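You operate a simulated robot arm through the tools that you are given. There is no shell and no other tool. Be economical: measure what you need, move in short steps, check, and stop when the job is done.

You are at the controls of a simulated robot arm. One attempt, no reset.

Task
Pump the cradle tyre up to the card's pressure and cap its valve.
Fine: blue coupler home on the valve; vent to nought, then the coupler back on its peg; never over 45 psi; the coupler moves only at nought.

Only the result counts: the job must be done as asked and must still hold three seconds after the hand-in. Knocking over, shifting, dropping, spilling or breaking anything else fails it. Lids that push on must go on centred and level and be pressed home; caps that screw on are set level and turned clockwise until they are tight.

Robot
A 7-joint arm with a two-finger parallel gripper on a trunk, on a base that drives. Base frame: it is fixed to the floor where the robot stands at the start and does not move with it; the origin is under the middle of the robot, x ahead of it, y to its left, z up. Units: mm, rad, N and s.
Its first joint turns from -2.897 to 2.897 rad. Places, roughly: cradle wheel [700, 200, 900]; gold valve knob [700, 200, 1000]; job card [1000, -400, 900]; peg on the pump base [700, -100, 900]; pump lever [700, -200, 1100]; vent button [600, -300, 900]. Payload 1.57 kg.
The tool frame sits at the grasp point between the pads (the TCP): z along the fingers, y along the line on which they close. The tips reach 30 mm beyond it. Largest opening 80 mm; finger width 17, thickness 12; the body of the gripper, 40 by 82 mm, starts 80 mm behind the TCP.
Orientation is that of the tool frame in the base frame, as [roll, pitch, yaw] about the fixed x, y, z axes, in that order (R = Rz(yaw) Ry(pitch) Rx(roll)). With the fingers straight down and closing along the base's y, the tool's x points along the base's -x, its y along +y and its z along -z.

Tools
- The arm moves only by the tool jog_arm. Its argument "rows" is a list of rows, each a list of 7 numbers: the shift along the base's x, y, z in m, then the turn, a rotation vector about the base's x, y, z in rad, then the finger opening in m, from 0 to 0.08. In form: [[dx, dy, dz, wx, wy, wz, jaw], ...]. A call has 1 to 10 rows; each row is the pose to reach, as a shift and turn from the pose commanded when the call began. Each row takes 0.2 s and may step no farther than 50 mm and 0.15 rad from the row before; otherwise, or with a gripper value out of range, the whole call is refused. Where a pose cannot be reached the arm comes as near as it can. A force on the tool above 90 N (or 10 N above the force at the start of the call, whichever is more), or a blocked arm, ends the call early, and 0.2 s more pass. Each finger travels about 153 mm/s and halts on what it meets, pressing with about 36 N; the grip force reading is that of the motor and also rises with nothing between the fingers. The clock runs only during rows and for 0.2 s after the last one: add rows that repeat a pose to give the fingers time. The reply holds the time, the measured pose of the TCP, the force on the tool along the base axes, the opening and the grip force, in the units named above and with some noise, with the torque about the TCP (base axes, N m) and any sound that the robot's microphone picked up, and new pictures: "pictures" is both (left out), scene, wrist or none.
- Cameras (640 x 400 px; columns grow to the right, rows downward): "scene" is now at [-8.4, 182.7, 1392.4]; the picture's right is [-0.10, -1.00, 0.00], its down [-0.33, 0.03, -0.94] and it looks along [0.94, -0.09, -0.33] (base axes); focal length 248 px, centre (320, 200). "wrist" rides on the gripper at [72, -7, -122] in the tool frame; the picture's right is [0.09, 1.00, 0.00], its down [-0.84, 0.08, -0.54] and it looks along [-0.54, 0.05, 0.84] (tool axes); focal length 238 px, centre (320, 200). There is no depth. A picture from a camera that has moved, and an enlarged one, comes with that camera's place and axes in the base frame and with its lens.
- roll_base(legs): drives the robot by 1 to 6 legs, each [ahead, left, turn to the left] in mm, mm and rad, along the robot's own axes; the way and the turn of a leg run together, so that a leg with both is an arc; at most 1500 mm and 3.142 rad a leg. The arm and the cameras ride along, it lands a little off, and it stops where it bumps. It gives what a move gives, and a new picture of the scene camera.
- pan_tilt(pan, tilt): turns the head with the scene camera to pan (to the left, within 2.496 rad either way) and tilt (down, from -0.506 to 1.204), counted from straight ahead of the robot. It gives what a move gives, and a new picture of the scene camera.
- zoom(camera, box): a new picture of the part [left, top, right, bottom] of that camera's present view, enlarged. No time passes.
- job_done(): hands the job in; it is judged then, once.

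Go step by step. Nothing tells you exact positions but the pictures and the camera data: compare them with the known pose of the tool, close in by small moves and look again before you grip or let go. The budget is 120 turns and 260 pictures, counting those below and the enlarged ones. Unless the task says otherwise, let go and move clear before handing in.

The tools are called after ">>>" as a command line: name --pt "numbers of a row" for each row, then --argument value for the rest, lists and objects as JSON in quotes. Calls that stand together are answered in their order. jog_arm: Moves the arm, as the interface text tells. Its arguments: {"type":"object","properties":{"rows":{"type":"array","items":{"type":"array","items":{"type":"number"}}},"pictures":{"type":"string","enum":["both","scene","wrist","none"]}},"required":["rows"]} The other tools are called the same way: roll_base (legs) drives the base; pan_tilt (pan, tilt) turns the head that bears the scene camera; zoom (camera, box) takes an enlarged picture of a part of a camera's view; job_done () hands the job in.

At the start:

```text
t: 0.0
position: [558.4, 162.6, 1291.5]
ee_rot: [3.141, -0.001, 3.141]
force: [0.2, -0.2, 0.0]
moment: [0.01, -0.01, 0.0]
width: 80.2
grip_force: 0.1
robot x, y, heading: [-1.6, -1.0, 0.006]
head pan, tilt: [-0.099, 0.34]
```

scene: 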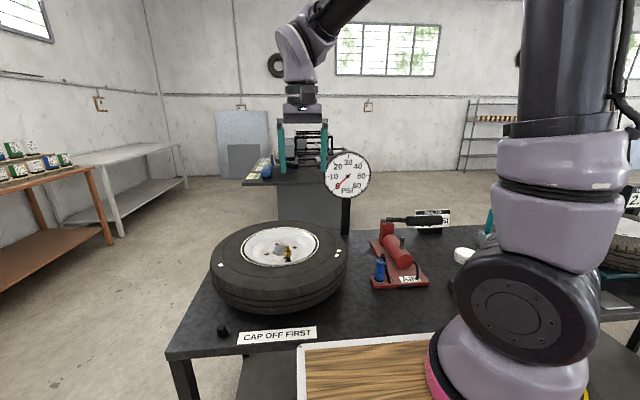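
wrist: 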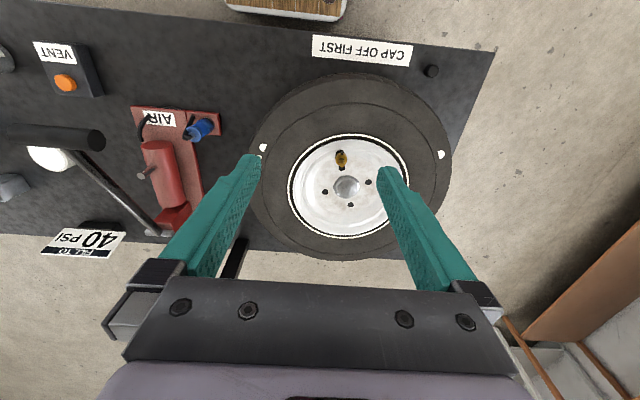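

I see the wheel, the pump with the blue coupler, the vent box, a gauge and a card reading what looks like 40 PSI. I'll zoom in on the details first.

>>> zoom --camera "wrist" --box '[280, 120, 440, 220]'

>>> zoom --camera "wrist" --box '[0, 20, 260, 270]'

>>> zoom --camera "scene" --box '[340, 190, 500, 300]'

>>> zoom --camera "scene" --box '[200, 210, 360, 350]'

```text
4.00 times, centred on (360, 170) of wrist
camera zoom: at [487.0, 155.7, 1412.5], right [-0.09, 1.0, 0.0], down [0.84, 0.08, 0.54], along [0.54, 0.05, -0.84], focal length 953 px, centre (160, 320)
```

zoom: 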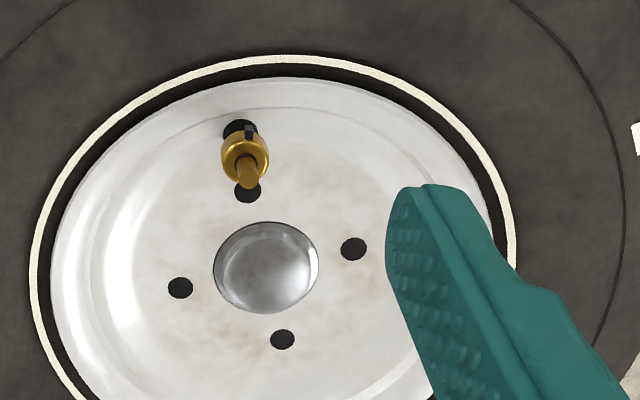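

```text
1.60 times, centred on (130, 145) of wrist
camera zoom: at [487.0, 155.7, 1412.5], right [-0.09, 1.0, 0.0], down [0.84, 0.08, 0.54], along [0.54, 0.05, -0.84], focal length 381 px, centre (624, 288)
```

zoom: 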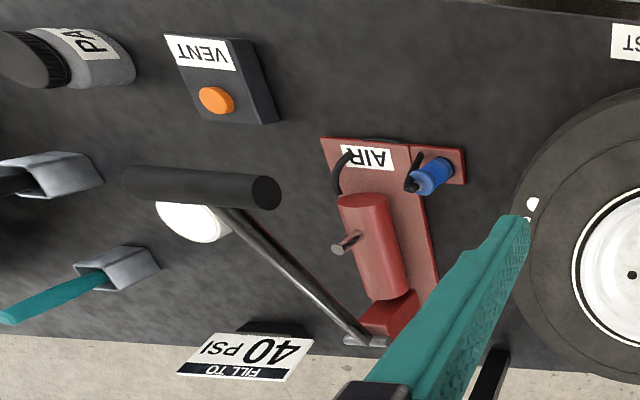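

```text
3.64 times, centred on (420, 245) of scene
camera zoom: at [-8.4, 182.7, 1392.4], right [-0.1, -1.0, 0.0], down [-0.33, 0.03, -0.94], along [0.94, -0.09, -0.33], focal length 901 px, centre (-44, 36)
```

zoom: 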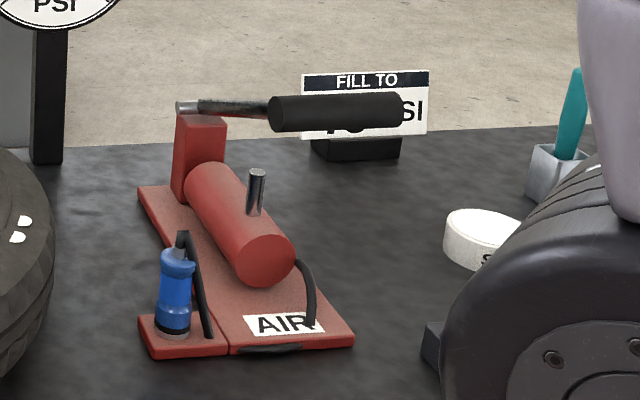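

```text
2.86 times, centred on (280, 280) of scene
camera zoom: at [-8.4, 182.7, 1392.4], right [-0.1, -1.0, 0.0], down [-0.33, 0.03, -0.94], along [0.94, -0.09, -0.33], focal length 708 px, centre (434, -29)
```

zoom: 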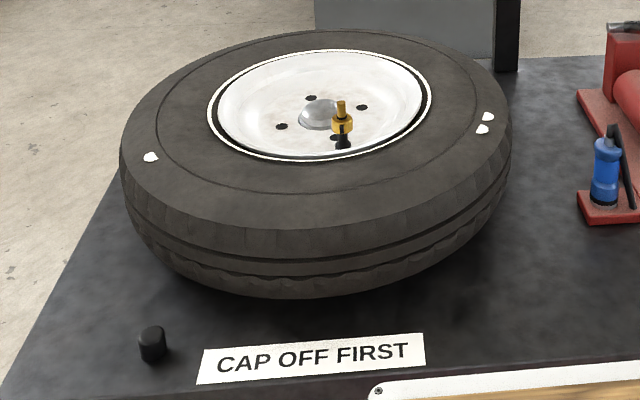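

The card says 40 PSI; the gold valve stands near (665, 215, 1010). A small black cap is on the table near (511, 391). I'm lowering the wrist camera to look at the valve.

>>> jog_arm --pt "0.006 0.013 -0.043 0 0 0 0.08" --pt "0.012 0.026 -0.085 0 0 0 0.08" --pt "0.018 0.039 -0.128 0 0 0 0.08" --pt "0.024 0.052 -0.17 0 0 0 0.08" --pt "0.024 0.052 -0.17 0 0 0 0.08"

>>> zoom --camera "wrist" --box '[240, 120, 400, 220]'

>>> zoom --camera "scene" --box '[320, 140, 380, 210]'

```text
t: 1.2
position: [581.4, 216.4, 1121.0]
ee_rot: [-3.141, 0.002, -3.14]
force: [-0.7, 0.0, -0.9]
moment: [0.03, -0.02, 0.0]
width: 80.2
grip_force: 0.1
robot x, y, heading: [-2.5, -1.8, -0.0]
head pan, tilt: [-0.099, 0.34]
camera scene: at [-8.5, 182.6, 1392.5], right [-0.1, -1.0, 0.0], down [-0.33, 0.03, -0.94], along [0.94, -0.09, -0.33], focal length 248 px, centre (320, 200)
camera wrist: at [509.9, 208.8, 1242.2], right [-0.09, 1.0, 0.0], down [0.84, 0.08, 0.54], along [0.54, 0.05, -0.84], focal length 238 px, centre (320, 200)
```

scene: 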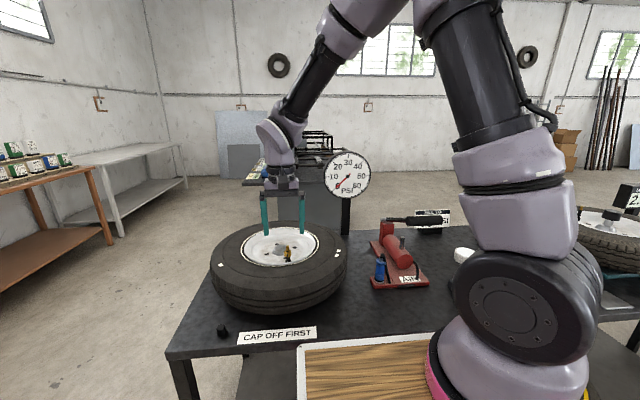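
wrist: 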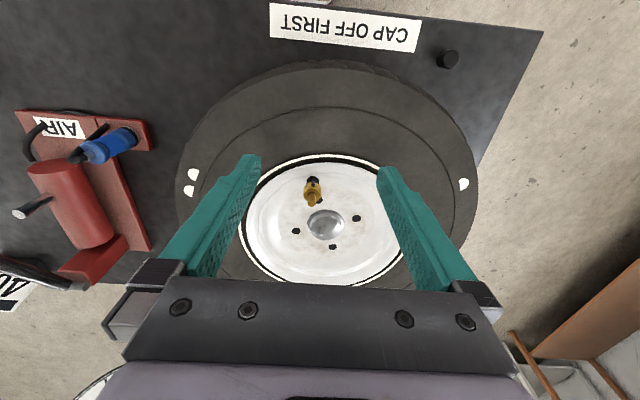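

```text
4.00 times, centred on (320, 170) of wrist
camera zoom: at [509.9, 208.8, 1242.2], right [-0.09, 1.0, 0.0], down [0.84, 0.08, 0.54], along [0.54, 0.05, -0.84], focal length 953 px, centre (320, 320)
```

zoom: 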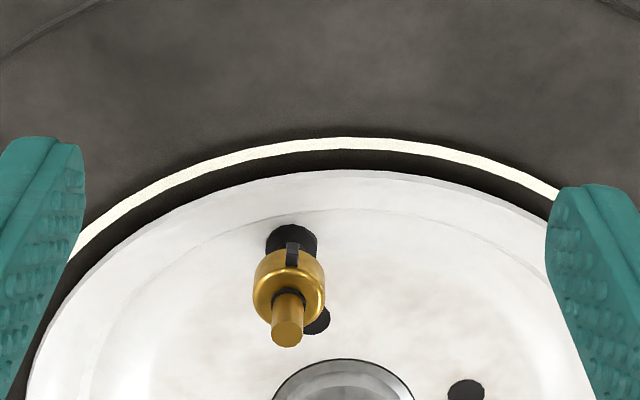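

```text
5.71 times, centred on (350, 175) of scene
camera zoom: at [-8.5, 182.6, 1392.5], right [-0.1, -1.0, 0.0], down [-0.33, 0.03, -0.94], along [0.94, -0.09, -0.33], focal length 1416 px, centre (149, 343)
```

zoom: 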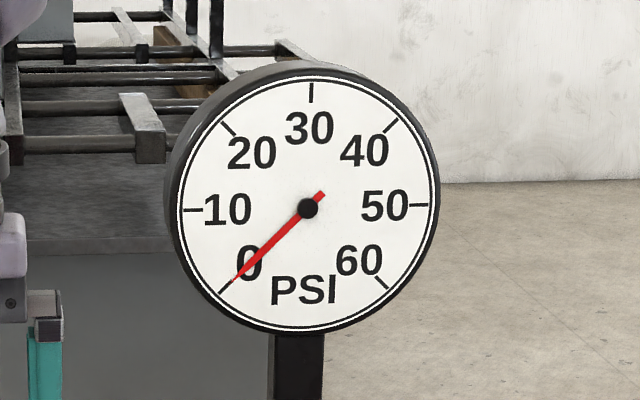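

The gauge reads 0. The valve is a gold collar with a thin stem. I'll look at the black cap and the things to the right.

>>> zoom --camera "wrist" --box '[410, 30, 490, 80]'

>>> zoom --camera "wrist" --box '[0, 90, 180, 260]'

>>> pan_tilt --pan -0.6 --tilt 0.5

```text
8.00 times, centred on (450, 55) of wrist
camera zoom: at [509.9, 208.8, 1242.2], right [-0.09, 1.0, 0.0], down [0.84, 0.08, 0.54], along [0.54, 0.05, -0.84], focal length 1907 px, centre (-720, 1360)
```

zoom: 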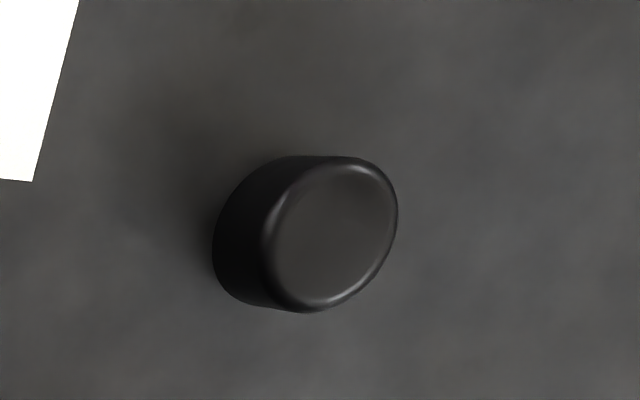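

```text
2.35 times, centred on (90, 175) of wrist
camera zoom: at [509.9, 208.8, 1242.2], right [-0.09, 1.0, 0.0], down [0.84, 0.08, 0.54], along [0.54, 0.05, -0.84], focal length 561 px, centre (861, 259)
```

zoom: 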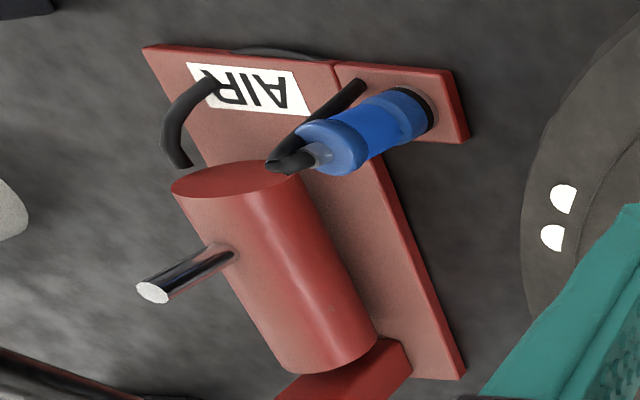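

```text
t: 2.1
position: [582.3, 216.2, 1120.5]
ee_rot: [3.141, 0.0, 3.142]
force: [-0.4, -0.1, 0.0]
moment: [-0.02, -0.01, 0.0]
width: 80.4
grip_force: 0.1
robot x, y, heading: [-0.2, -1.0, -0.002]
head pan, tilt: [-0.6, 0.499]
camera scene: at [-26.0, 140.6, 1377.8], right [-0.56, -0.83, 0.0], down [-0.4, 0.27, -0.88], along [0.72, -0.5, -0.48], focal length 248 px, centre (320, 200)
```

scene: 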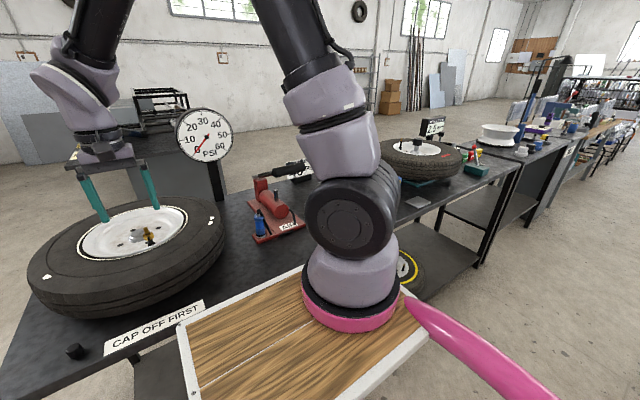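

The zoom renders real detail, so I'll turn the head back towards the valve and magnify it.

>>> pan_tilt --pan 0.0 --tilt 0.5

```text
t: 3.1
position: [583.3, 217.3, 1121.0]
ee_rot: [-3.141, 0.0, -3.142]
force: [-0.7, -0.3, 0.3]
moment: [0.0, 0.0, 0.01]
width: 80.1
grip_force: 0.1
robot x, y, heading: [-1.5, -2.0, 0.0]
head pan, tilt: [0.0, 0.499]
camera scene: at [-10.1, 191.8, 1377.8], right [0.0, -1.0, 0.0], down [-0.48, 0.0, -0.88], along [0.88, 0.0, -0.48], focal length 248 px, centre (320, 200)
```

scene: 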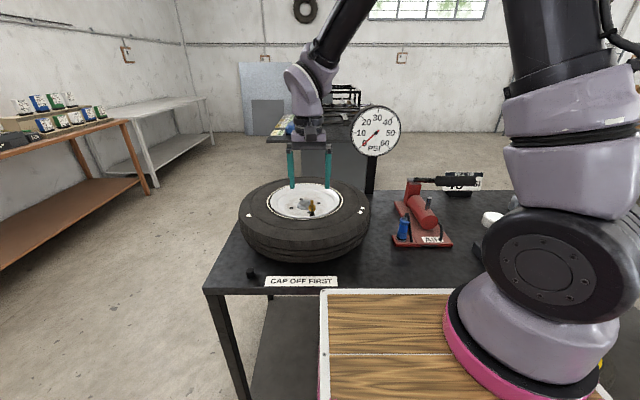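

>>> zoom --camera "scene" --box '[295, 190, 327, 220]'

>>> zoom --camera "scene" --box '[380, 170, 490, 260]'

>>> zoom --camera "scene" --box '[235, 255, 275, 290]'

```text
13.33 times, centred on (311, 205) of scene
camera zoom: at [-10.1, 191.8, 1377.8], right [0.0, -1.0, 0.0], down [-0.48, 0.0, -0.88], along [0.88, 0.0, -0.48], focal length 3303 px, centre (440, 133)
```

zoom: 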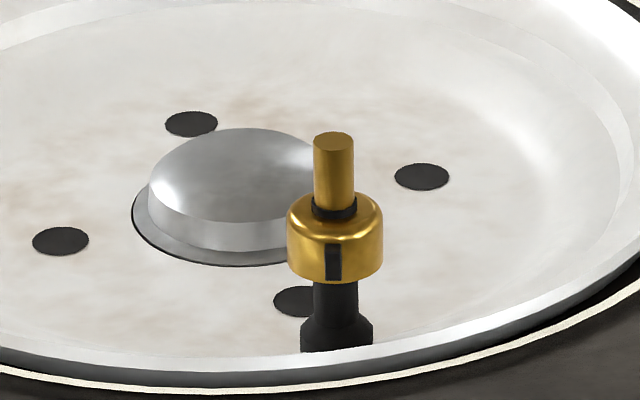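

```text
4.44 times, centred on (435, 215) of scene
camera zoom: at [-10.1, 191.8, 1377.8], right [0.0, -1.0, 0.0], down [-0.48, 0.0, -0.88], along [0.88, 0.0, -0.48], focal length 1101 px, centre (-191, 133)
```

zoom: 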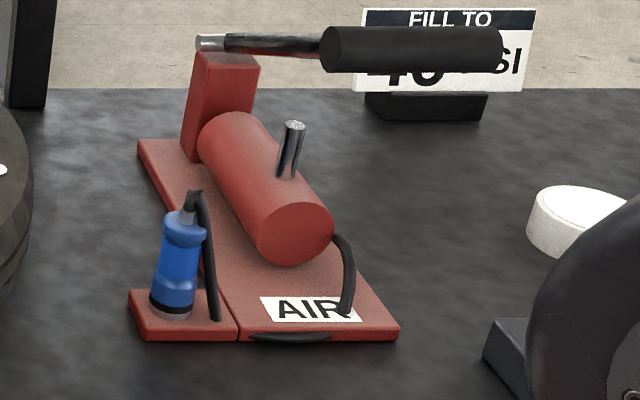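

```text
11.43 times, centred on (255, 272) of scene
camera zoom: at [-10.1, 191.8, 1377.8], right [0.0, -1.0, 0.0], down [-0.48, 0.0, -0.88], along [0.88, 0.0, -0.48], focal length 2831 px, centre (1063, -629)
```

zoom: 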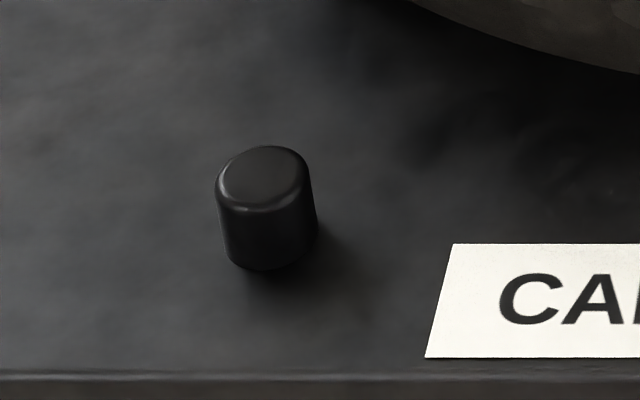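

The blue coupler top is around (658, -81, 943), with its hose going off to the -y side, so I'll grip it with the fingers closing along x. Moving above it with a -90° yaw.

>>> jog_arm --pt "0.0075 -0.03 0 0 0 -0.149 0.08" --pt "0.015 -0.06 0 0 0 -0.298 0.08" --pt "0.0225 -0.09 0 0 0 -0.447 0.08" --pt "0.03 -0.12 0 0 0 -0.596 0.08" --pt "0.0375 -0.15 0 0 0 -0.745 0.08" --pt "0.045 -0.18 0 0 0 -0.894 0.08" --pt "0.0525 -0.21 0 0 0 -1.043 0.08" --pt "0.06 -0.24 0 0 0 -1.192 0.08" --pt "0.0675 -0.27 0 0 0 -1.341 0.08" --pt "0.075 -0.298 0 0 0 -1.49 0.08" --pictures "none"

>>> jog_arm --pt "0 0 0 0 0 -0.081 0.08" --pt "0 0 0 0 0 -0.081 0.08"

```text
t: 5.3
position: [658.2, -82.6, 1121.3]
ee_rot: [3.14, -0.002, 1.65]
force: [-0.1, 0.6, 0.1]
moment: [0.0, 0.02, -0.02]
width: 80.0
grip_force: 0.1
robot x, y, heading: [0.5, -2.6, 0.005]
head pan, tilt: [0.0, 0.499]
```

```text
t: 5.9
position: [659.4, -83.2, 1120.5]
ee_rot: [3.141, 0.0, 1.568]
force: [-0.3, 0.4, 0.4]
moment: [0.0, 0.0, -0.01]
width: 80.0
grip_force: 0.0
robot x, y, heading: [0.7, 0.2, -0.002]
head pan, tilt: [0.0, 0.499]
camera scene: at [-10.1, 191.9, 1377.8], right [0.0, -1.0, 0.0], down [-0.48, 0.0, -0.88], along [0.88, 0.0, -0.48], focal length 248 px, centre (320, 200)
camera wrist: at [651.6, -12.0, 1242.5], right [1.0, 0.09, 0.0], down [0.08, -0.84, 0.54], along [0.05, -0.54, -0.84], focal length 238 px, centre (320, 200)
```

scene: 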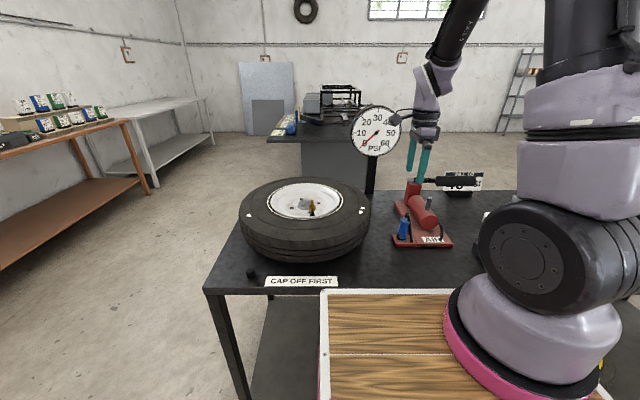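
wrist: 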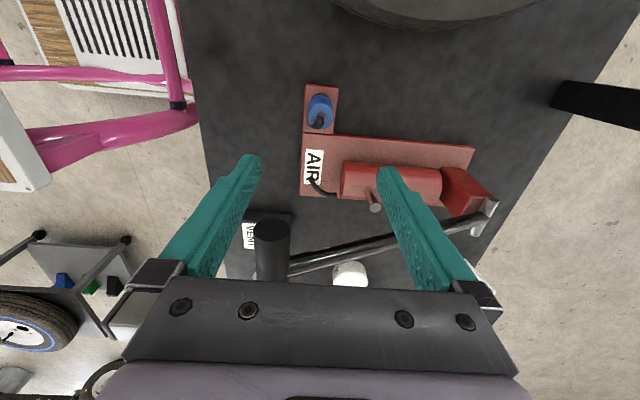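

>>> zoom --camera "wrist" --box '[280, 70, 380, 150]'

>>> zoom --camera "scene" --box '[380, 170, 480, 260]'

>>> zoom --camera "wrist" --box '[220, 130, 520, 290]'

```text
5.00 times, centred on (330, 110) of wrist
camera zoom: at [651.6, -12.0, 1242.5], right [1.0, 0.09, 0.0], down [0.08, -0.84, 0.54], along [0.05, -0.54, -0.84], focal length 1192 px, centre (270, 650)
```

zoom: 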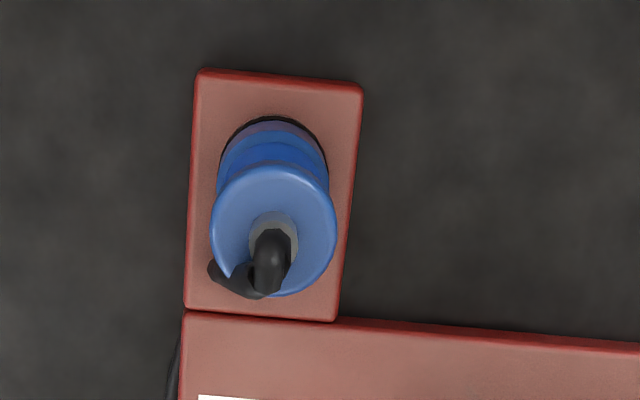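

```text
4.44 times, centred on (430, 215) of scene
camera zoom: at [-10.1, 191.9, 1377.8], right [0.0, -1.0, 0.0], down [-0.48, 0.0, -0.88], along [0.88, 0.0, -0.48], focal length 1101 px, centre (-169, 133)
```

zoom: 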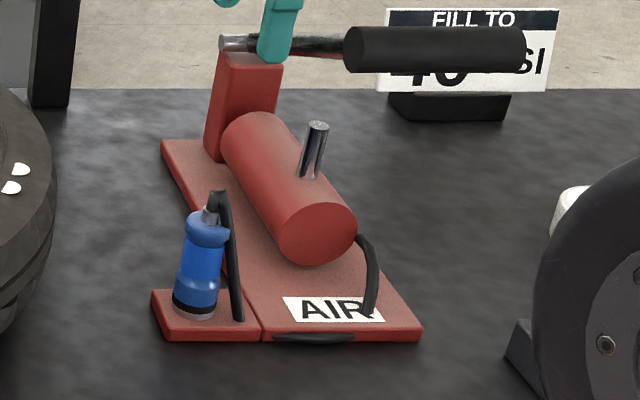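

```text
2.13 times, centred on (370, 210) of wrist
camera zoom: at [651.6, -12.0, 1242.5], right [1.0, 0.09, 0.0], down [0.08, -0.84, 0.54], along [0.05, -0.54, -0.84], focal length 508 px, centre (213, 179)
```

zoom: 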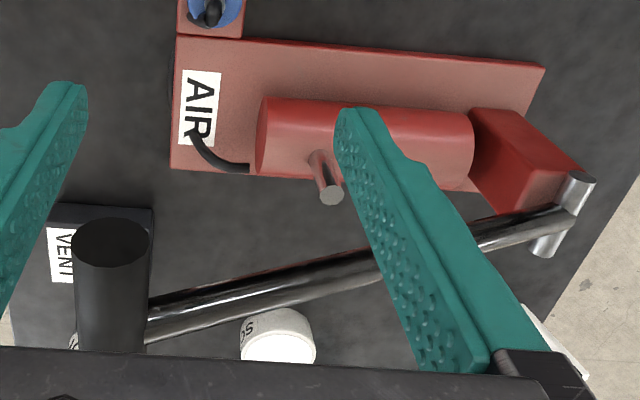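

Coupler axis is confirmed at about (658.5, -82). I'm descending in two stages, looking before closing.

>>> jog_arm --pt "-0.0005 0.001 -0.045 0 0 0 0.07" --pt "-0.0005 0.001 -0.09 0 0 0 0.06" --pt "-0.0005 0.001 -0.135 0 0 0 0.06" --pt "-0.0005 0.001 -0.16 0 0 0 0.06" --pt "-0.0005 0.001 -0.16 0 0 0 0.06" --pictures "wrist"

>>> zoom --camera "scene" --box '[380, 170, 480, 260]'

```text
t: 7.1
position: [657.5, -82.6, 961.3]
ee_rot: [3.141, 0.001, 1.572]
force: [0.5, -0.3, 0.3]
moment: [-0.01, 0.01, 0.01]
width: 60.1
grip_force: 0.1
robot x, y, heading: [0.2, 1.0, -0.005]
head pan, tilt: [0.0, 0.499]
camera wrist: at [650.0, -10.7, 1083.3], right [1.0, 0.09, 0.0], down [0.08, -0.84, 0.54], along [0.05, -0.54, -0.84], focal length 238 px, centre (320, 200)
```

wrist: 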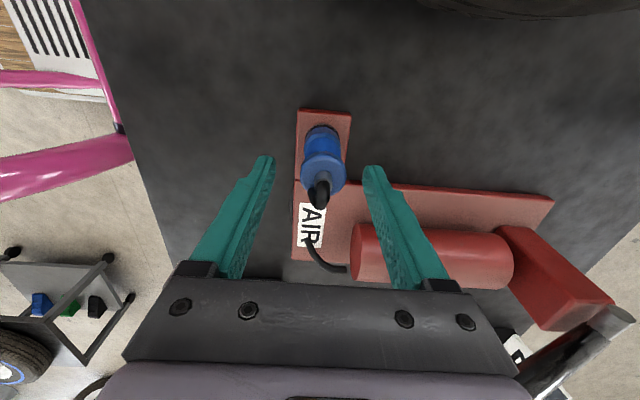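

```text
4.44 times, centred on (430, 215) of scene
camera zoom: at [-10.3, 191.9, 1377.8], right [0.0, -1.0, 0.0], down [-0.48, 0.0, -0.88], along [0.88, 0.0, -0.48], focal length 1101 px, centre (-169, 133)
```

zoom: 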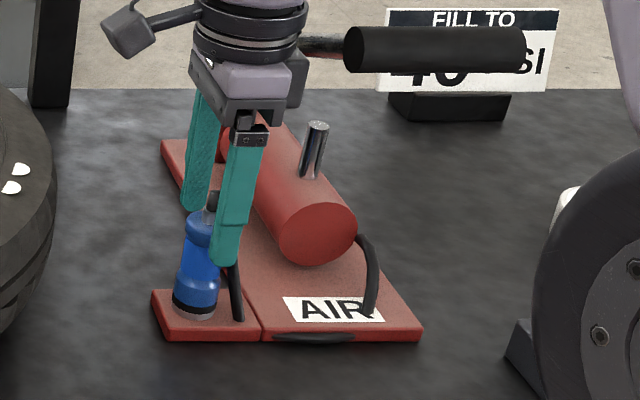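

Aligned to within a couple of mm; I shift +2 mm in y, descend to z 908 and close.

>>> jog_arm --pt "0.0005 0.0025 -0.025 0 0 0 0.06" --pt "0.0005 0.0025 -0.052 0 0 0 0.06" --pt "0.0005 0.0025 -0.052 0 0 0 0.06" --pictures "wrist"

>>> zoom --camera "scene" --box '[390, 200, 450, 260]'

```text
t: 7.9
position: [658.9, -80.6, 910.1]
ee_rot: [-3.142, -0.001, 1.571]
force: [-0.4, 1.3, 1.2]
moment: [-0.01, 0.02, 0.0]
width: 60.0
grip_force: 0.1
robot x, y, heading: [0.2, -2.5, -0.0]
head pan, tilt: [0.0, 0.499]
camera wrist: at [651.4, -8.6, 1031.0], right [1.0, 0.09, 0.0], down [0.08, -0.84, 0.54], along [0.05, -0.54, -0.84], focal length 238 px, centre (320, 200)
```

wrist: 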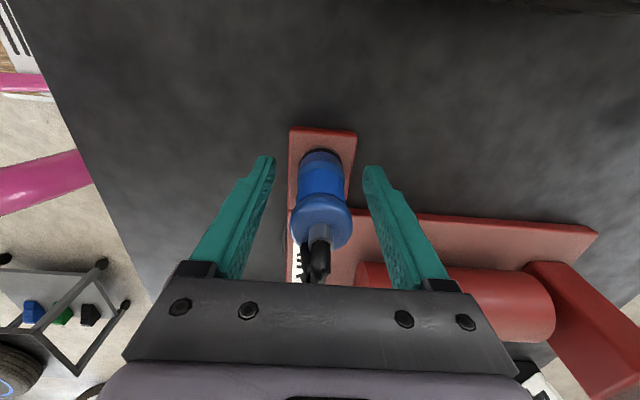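

```text
6.67 times, centred on (420, 230) of scene
camera zoom: at [-10.2, 191.9, 1377.8], right [0.0, -1.0, 0.0], down [-0.48, 0.0, -0.88], along [0.88, 0.0, -0.48], focal length 1652 px, centre (-347, 0)
```

zoom: 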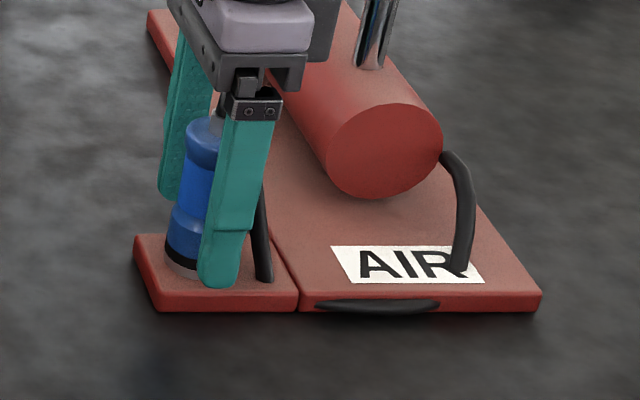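

Coupler axis looks nearer y = -78, so I nudge +2.5 mm and close.

>>> jog_arm --pt "0 0.0025 0 0 0 0 0.06" --pt "0 0.0025 0 0 0 0 0.045" --pt "0 0.0025 0 0 0 0 0.03" --pt "0 0.0025 0 0 0 0 0.02" --pt "0 0.0025 0 0 0 0 0.02" --pictures "wrist"

>>> zoom --camera "scene" --box '[390, 200, 450, 260]'

```text
t: 9.1
position: [657.8, -77.0, 908.9]
ee_rot: [3.141, 0.001, 1.571]
force: [2.4, 0.4, 1.3]
moment: [-0.05, -0.06, 0.03]
width: 30.9
grip_force: 36.5
robot x, y, heading: [1.1, 0.2, 0.001]
head pan, tilt: [0.0, 0.499]
camera wrist: at [651.6, -6.0, 1030.8], right [1.0, 0.09, 0.0], down [0.08, -0.84, 0.54], along [0.05, -0.54, -0.84], focal length 238 px, centre (320, 200)
```

wrist: 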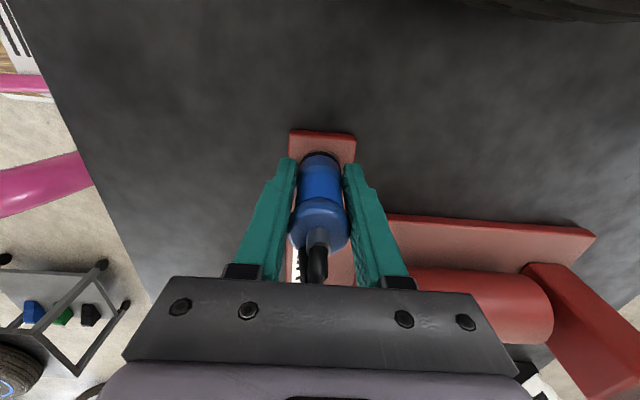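

```text
6.67 times, centred on (420, 230) of scene
camera zoom: at [-10.1, 191.9, 1377.8], right [0.0, -1.0, 0.0], down [-0.48, 0.0, -0.88], along [0.88, 0.0, -0.48], focal length 1652 px, centre (-347, 0)
```

zoom: 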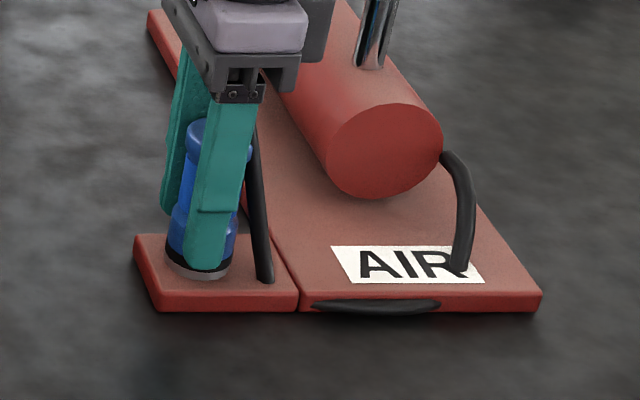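

Coupler gripped (30.9 mm) with the gauge at 0. I'll lift it straight off the peg and check before carrying it.

>>> jog_arm --pt "0 0 0.02 0 0 0 0.02" --pt "0 0 0.05 0 0 0 0.02" --pt "0 0 0.09 0 0 0 0.02" --pt "0 0 0.135 0 0 0 0.02" --pt "0 0 0.18 0 0 0 0.02" --pt "0 0 0.18 0 0 0 0.02"

>>> zoom --camera "scene" --box '[370, 150, 450, 260]'

```text
t: 10.5
position: [657.7, -77.9, 1089.0]
ee_rot: [-3.141, 0.0, 1.57]
force: [-0.5, 0.5, -1.5]
moment: [-0.02, 0.0, 0.04]
width: 30.5
grip_force: 35.9
robot x, y, heading: [0.4, -1.4, -0.001]
head pan, tilt: [0.0, 0.499]
camera scene: at [-9.9, 191.9, 1377.8], right [0.0, -1.0, 0.0], down [-0.48, 0.0, -0.88], along [0.88, 0.0, -0.48], focal length 248 px, centre (320, 200)
camera wrist: at [651.1, -6.5, 1210.9], right [1.0, 0.09, 0.0], down [0.08, -0.84, 0.54], along [0.05, -0.54, -0.84], focal length 238 px, centre (320, 200)
```

scene: 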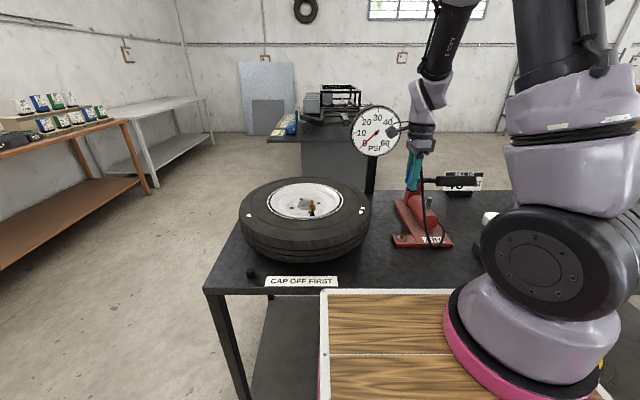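
wrist: 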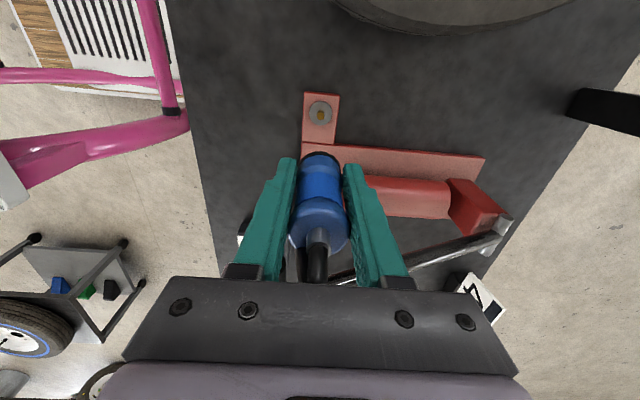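

```text
3.64 times, centred on (410, 205) of scene
camera zoom: at [-9.9, 191.9, 1377.8], right [0.0, -1.0, 0.0], down [-0.48, 0.0, -0.88], along [0.88, 0.0, -0.48], focal length 901 px, centre (-7, 182)
```

zoom: 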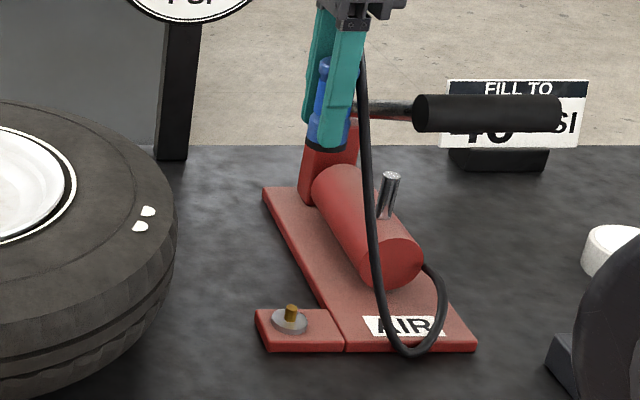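

The coupler came off cleanly; its bottom is about 35 mm below the TCP. Now carrying it over the valve at the same height.

>>> jog_arm --pt "0.001 0.03 0 0 0 0 0.02" --pt "0.002 0.065 0 0 0 0 0.02" --pt "0.003 0.1 0 0 0 0 0.02" --pt "0.004 0.135 0 0 0 0 0.02" --pt "0.005 0.17 0 0 0 0 0.02" --pt "0.006 0.205 0 0 0 0 0.02" --pt "0.007 0.24 0 0 0 0 0.02" --pt "0.008 0.27 0 0 0 0 0.02" --pt "0.009 0.292 0 0 0 0 0.02" --pt "0.009 0.292 0 0 0 0 0.02"

>>> zoom --camera "scene" --box '[280, 140, 350, 220]'

>>> zoom --camera "wrist" --box '[270, 70, 370, 270]'

```text
t: 12.7
position: [668.3, 215.5, 1088.1]
ee_rot: [-3.141, -0.001, 1.571]
force: [-0.4, -0.3, -2.0]
moment: [-0.04, -0.02, 0.0]
width: 30.8
grip_force: 36.0
robot x, y, heading: [-1.4, -2.0, 0.002]
head pan, tilt: [0.0, 0.499]
camera scene: at [-10.1, 191.9, 1377.8], right [0.0, -1.0, 0.0], down [-0.48, 0.0, -0.88], along [0.88, 0.0, -0.48], focal length 248 px, centre (320, 200)
camera wrist: at [660.9, 286.9, 1210.6], right [1.0, 0.09, 0.0], down [0.08, -0.84, 0.54], along [0.05, -0.54, -0.84], focal length 238 px, centre (320, 200)
```

scene: 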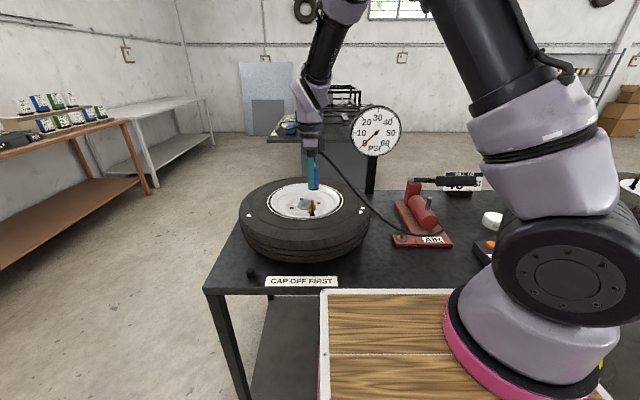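
wrist: 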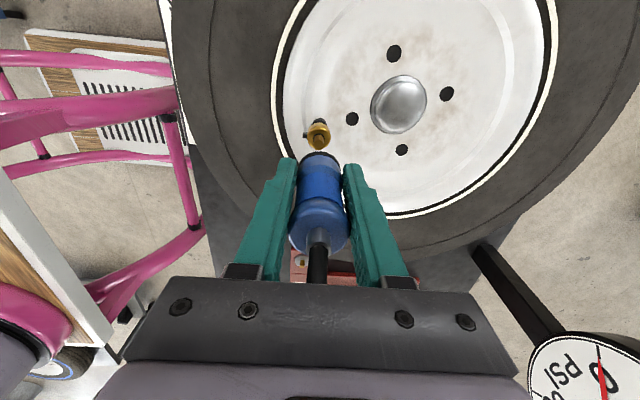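

```text
5.00 times, centred on (315, 180) of scene
camera zoom: at [-10.1, 191.9, 1377.8], right [0.0, -1.0, 0.0], down [-0.48, 0.0, -0.88], along [0.88, 0.0, -0.48], focal length 1239 px, centre (345, 300)
```

zoom: 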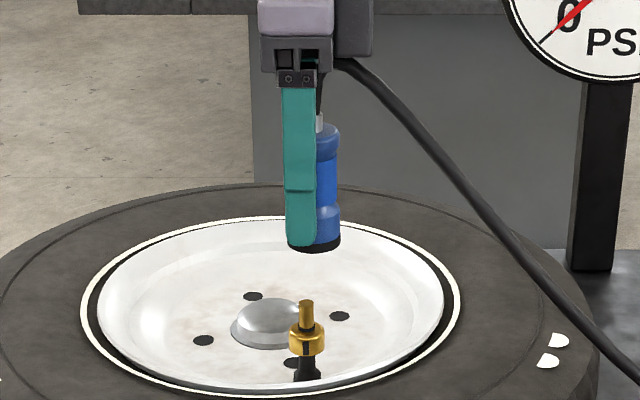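

```text
2.00 times, centred on (320, 170) of wrist
camera zoom: at [660.9, 286.9, 1210.6], right [1.0, 0.09, 0.0], down [0.08, -0.84, 0.54], along [0.05, -0.54, -0.84], focal length 477 px, centre (320, 260)
```

zoom: 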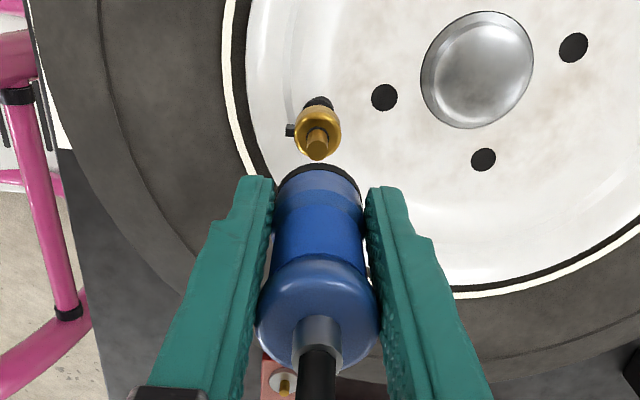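

The gripped coupler's axis is about 5 mm to -y of the TCP. I shift +4.5 mm in y and lower to just above the valve post, then look again.

>>> jog_arm --pt "0 0.0045 0 0 0 0 0.02" --pt "0 0.0045 -0.02 0 0 0 0.02" --pt "0 0.0045 -0.038 0 0 0 0.02" --pt "0 0.0045 -0.038 0 0 0 0.02" --pictures "none"

>>> zoom --camera "scene" --box '[290, 170, 335, 220]'

>>> zoom --camera "wrist" --box '[280, 110, 360, 210]'

```text
t: 13.7
position: [668.1, 219.6, 1049.9]
ee_rot: [3.14, 0.0, 1.57]
force: [-0.1, 0.1, -1.1]
moment: [0.02, -0.01, 0.0]
width: 30.8
grip_force: 36.1
robot x, y, heading: [-0.3, -1.2, 0.001]
head pan, tilt: [0.0, 0.499]
```

```text
8.00 times, centred on (312, 195) of scene
camera zoom: at [-10.1, 191.9, 1377.8], right [0.0, -1.0, 0.0], down [-0.48, 0.0, -0.88], along [0.88, 0.0, -0.48], focal length 1982 px, centre (380, 240)
```

zoom: 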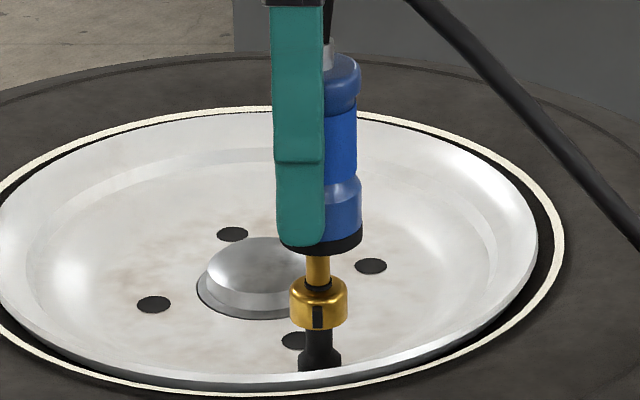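

```text
4.00 times, centred on (320, 160) of wrist
camera zoom: at [660.9, 290.8, 1172.1], right [1.0, 0.09, 0.0], down [0.08, -0.84, 0.54], along [0.05, -0.54, -0.84], focal length 953 px, centre (320, 360)
```

zoom: 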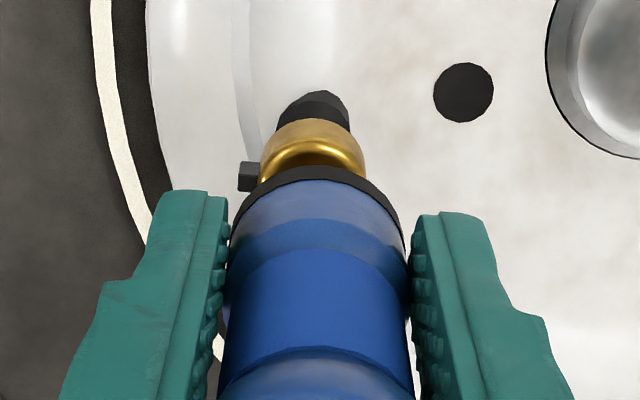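

Nearly aligned; a correction of about -0.8 mm x, +1 mm y, then lower onto the post while watching the force.

>>> jog_arm --pt "-0.0008 0.001 0 0 0 0 0.02" --pt "-0.0008 0.001 -0.006 0 0 0 0.02" --pt "-0.0008 0.001 -0.012 0 0 0 0.02" --pt "-0.0008 0.001 -0.018 0 0 0 0.02" --pt "-0.0008 0.001 -0.018 0 0 0 0.02" --pictures "none"

>>> zoom --camera "scene" --box '[290, 170, 335, 220]'

>>> zoom --camera "wrist" --box '[280, 110, 360, 210]'

```text
t: 14.9
position: [667.8, 221.4, 1031.9]
ee_rot: [-3.141, -0.003, 1.57]
force: [-2.8, -1.6, 7.8]
moment: [-0.08, 0.09, -0.01]
width: 30.8
grip_force: 36.0
robot x, y, heading: [4.7, 2.1, 0.0]
head pan, tilt: [0.0, 0.499]
```

```text
8.00 times, centred on (312, 195) of scene
camera zoom: at [-10.4, 191.8, 1377.8], right [0.0, -1.0, 0.0], down [-0.48, 0.0, -0.88], along [0.88, 0.0, -0.48], focal length 1982 px, centre (380, 240)
```

zoom: 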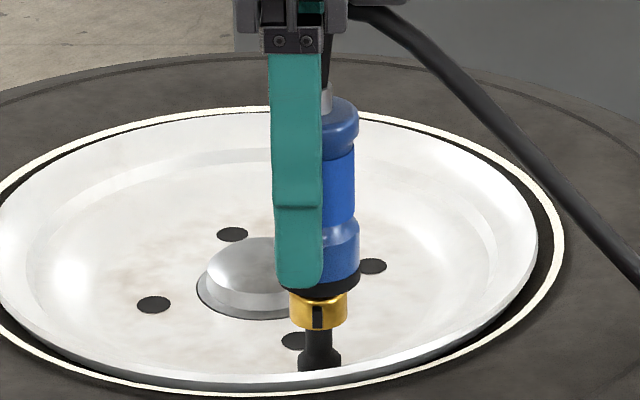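

```text
4.00 times, centred on (320, 160) of wrist
camera zoom: at [659.5, 291.6, 1154.9], right [1.0, 0.09, 0.0], down [0.08, -0.84, 0.54], along [0.05, -0.54, -0.84], focal length 953 px, centre (320, 360)
```

zoom: 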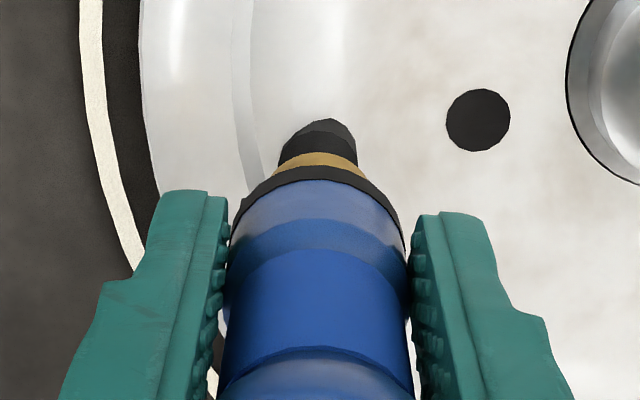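

The post is entering, and force is up to 8 N. I press on gently until it is home.

>>> jog_arm --pt "0 0 -0.003 0 0 0 0.02" --pt "0 0 -0.006 0 0 0 0.02" --pt "0 0 -0.009 0 0 0 0.02" --pt "0 0 -0.009 0 0 0 0.02" --pictures "none"

>>> zoom --camera "scene" --box '[290, 170, 335, 220]'

```text
t: 15.9
position: [667.3, 221.4, 1024.6]
ee_rot: [3.139, -0.002, 1.57]
force: [2.1, 3.6, 44.3]
moment: [-0.31, -0.02, 0.01]
width: 30.7
grip_force: 36.2
robot x, y, heading: [1.8, -1.7, -0.0]
head pan, tilt: [0.0, 0.499]
```

```text
8.00 times, centred on (312, 195) of scene
camera zoom: at [-11.2, 191.6, 1377.8], right [0.0, -1.0, 0.0], down [-0.48, 0.0, -0.88], along [0.88, 0.0, -0.48], focal length 1982 px, centre (380, 240)
```

zoom: 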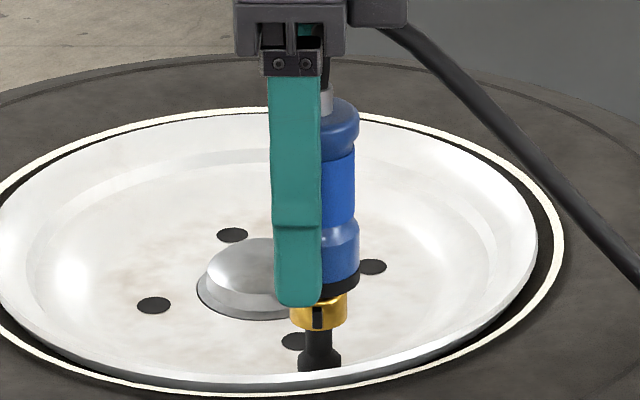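

The gripper slid a little on the coupler at 44 N, so it's probably at its stop. I'll zoom closely to verify it's home.

>>> zoom --camera "scene" --box '[302, 195, 324, 217]'

>>> zoom --camera "wrist" --box '[280, 100, 360, 210]'

```text
16.00 times, centred on (313, 206) of scene
camera zoom: at [-11.2, 191.6, 1377.8], right [0.0, -1.0, 0.0], down [-0.48, 0.0, -0.88], along [0.88, 0.0, -0.48], focal length 3964 px, centre (432, 104)
```

zoom: 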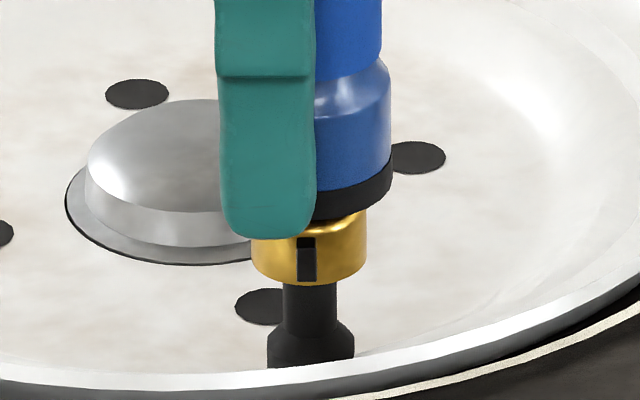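

```text
3.64 times, centred on (320, 155) of wrist
camera zoom: at [659.1, 292.0, 1146.6], right [1.0, 0.09, 0.0], down [0.08, -0.84, 0.54], along [0.05, -0.54, -0.84], focal length 867 px, centre (320, 364)
```

zoom: 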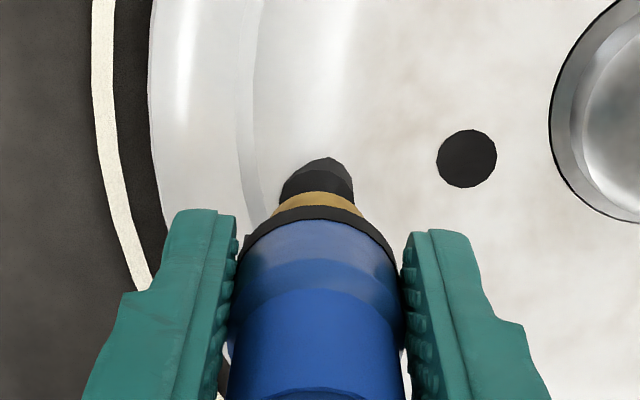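

There may still be a ~3 mm gap, and my grip is 5 mm off-axis. I'll release, re-centre the grip on the coupler axis slightly higher, and look again.

>>> jog_arm --pt "0 0 0.002 0 0 0 0.03" --pt "0 0 0.002 0 0 0 0.045" --pt "0 -0.002 0.004 0 0 0 0.045" --pt "0 -0.005 0.008 0 0 0 0.045" --pt "0 -0.005 0.01 0 0 0 0.045" --pictures "wrist"

>>> zoom --camera "scene" --box '[302, 195, 324, 217]'

>>> zoom --camera "wrist" --box '[280, 100, 360, 210]'

```text
t: 17.1
position: [666.4, 215.4, 1034.8]
ee_rot: [-3.141, 0.002, 1.571]
force: [0.3, 0.2, 0.1]
moment: [-0.02, 0.0, 0.02]
width: 45.1
grip_force: 0.0
robot x, y, heading: [-1.1, 1.0, 0.001]
head pan, tilt: [0.0, 0.499]
camera wrist: at [659.4, 286.7, 1155.1], right [1.0, 0.09, 0.0], down [0.08, -0.84, 0.54], along [0.05, -0.54, -0.84], focal length 238 px, centre (320, 200)
```

wrist: 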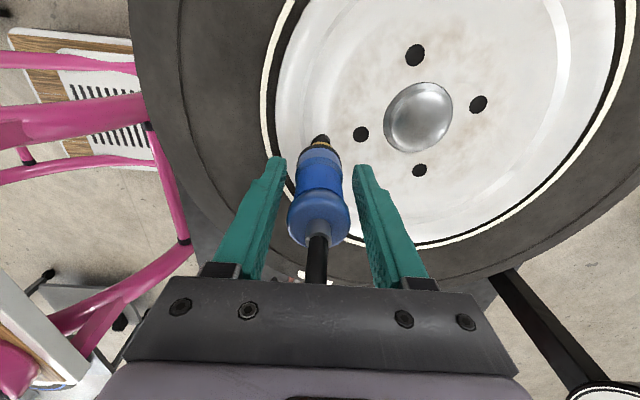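

```text
16.00 times, centred on (313, 206) of scene
camera zoom: at [-10.1, 191.9, 1377.8], right [0.0, -1.0, 0.0], down [-0.48, 0.0, -0.88], along [0.88, 0.0, -0.48], focal length 3964 px, centre (432, 104)
```

zoom: 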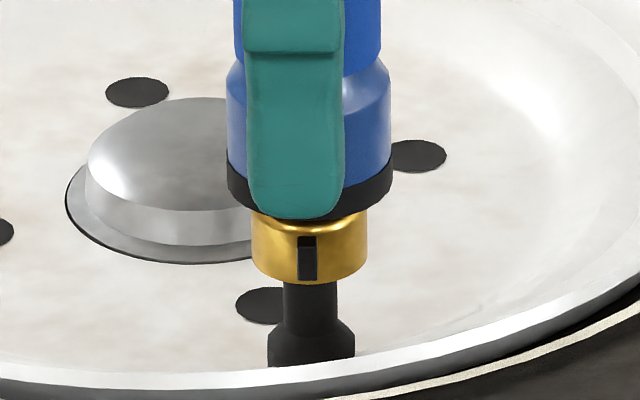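

```text
3.64 times, centred on (320, 155) of wrist
camera zoom: at [659.4, 286.7, 1155.1], right [1.0, 0.09, 0.0], down [0.08, -0.84, 0.54], along [0.05, -0.54, -0.84], focal length 867 px, centre (320, 364)
```

zoom: 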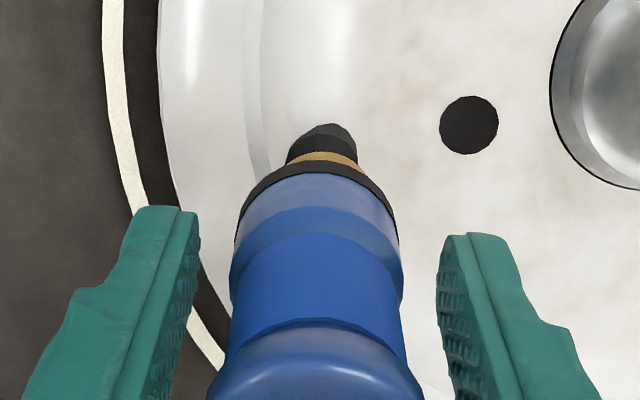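

The coupler stands upright and centred on the valve. I regrip centred and press once more to see whether it advances.

>>> jog_arm --pt "0 0 0 0 0 0 0.03" --pt "0 0 0 0 0 0 0.02" --pt "0 0 0 0 0 0 0.02" --pt "0 0 -0.003 0 0 0 0.02" --pt "0 0 -0.006 0 0 0 0.02" --pt "0 0 -0.006 0 0 0 0.02" --pictures "none"

>>> zoom --camera "scene" --box '[302, 195, 324, 217]'

```text
t: 18.5
position: [667.5, 216.3, 1030.2]
ee_rot: [3.135, -0.003, 1.571]
force: [-5.9, -1.3, 49.8]
moment: [-0.11, 0.31, 0.0]
width: 30.8
grip_force: 36.1
robot x, y, heading: [-0.8, -0.4, 0.001]
head pan, tilt: [0.0, 0.499]
```

```text
16.00 times, centred on (313, 206) of scene
camera zoom: at [-11.8, 191.4, 1377.9], right [0.0, -1.0, 0.0], down [-0.48, 0.0, -0.88], along [0.88, 0.0, -0.48], focal length 3964 px, centre (432, 104)
```

zoom: 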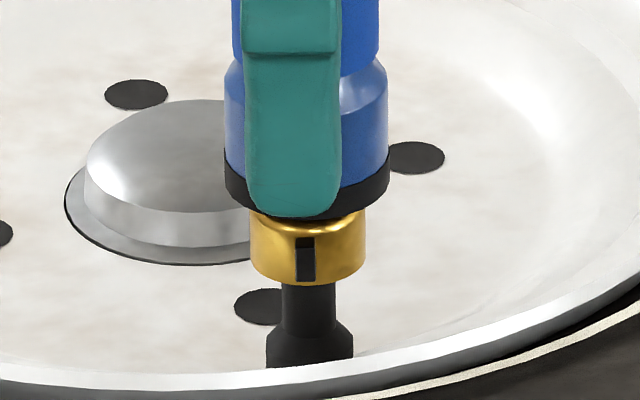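

No further travel at 50 N, so the coupler is at its hard stop. I'll release, rise clear and look at the lever.

>>> jog_arm --pt "0 0 0.004 0 0 0 0.03" --pt "0 0 0.004 0 0 0 0.06" --pt "0 0 0.03 0 0 0 0.06" --pt "0 0 0.075 0 0 0 0.06" --pt "0 0 0.12 0 0 0 0.06" --pt "0 -0.04 0.16 0 0 0 0.06" --pt "0 -0.085 0.18 0 0 0 0.06" --pt "0 -0.13 0.2 0 0 0 0.06"

>>> pan_tilt --pan -0.3 --tilt 0.45

```text
refused: row 6 steps farther than a row can; nothing moved
```

```text
t: 19.3
position: [666.2, 215.5, 1029.3]
ee_rot: [3.137, -0.001, 1.571]
force: [5.1, 4.2, 46.8]
moment: [0.03, -0.07, 0.01]
width: 30.6
grip_force: 36.2
robot x, y, heading: [0.3, 0.4, -0.002]
head pan, tilt: [-0.3, 0.45]
camera scene: at [-14.4, 164.6, 1382.3], right [-0.29, -0.96, 0.0], down [-0.42, 0.13, -0.9], along [0.86, -0.27, -0.43], focal length 248 px, centre (320, 200)
```

scene: 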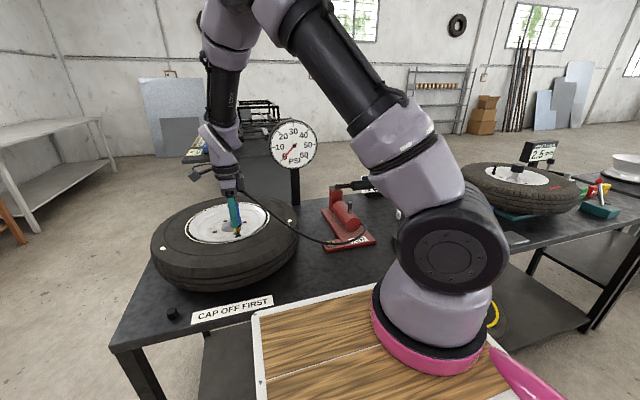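

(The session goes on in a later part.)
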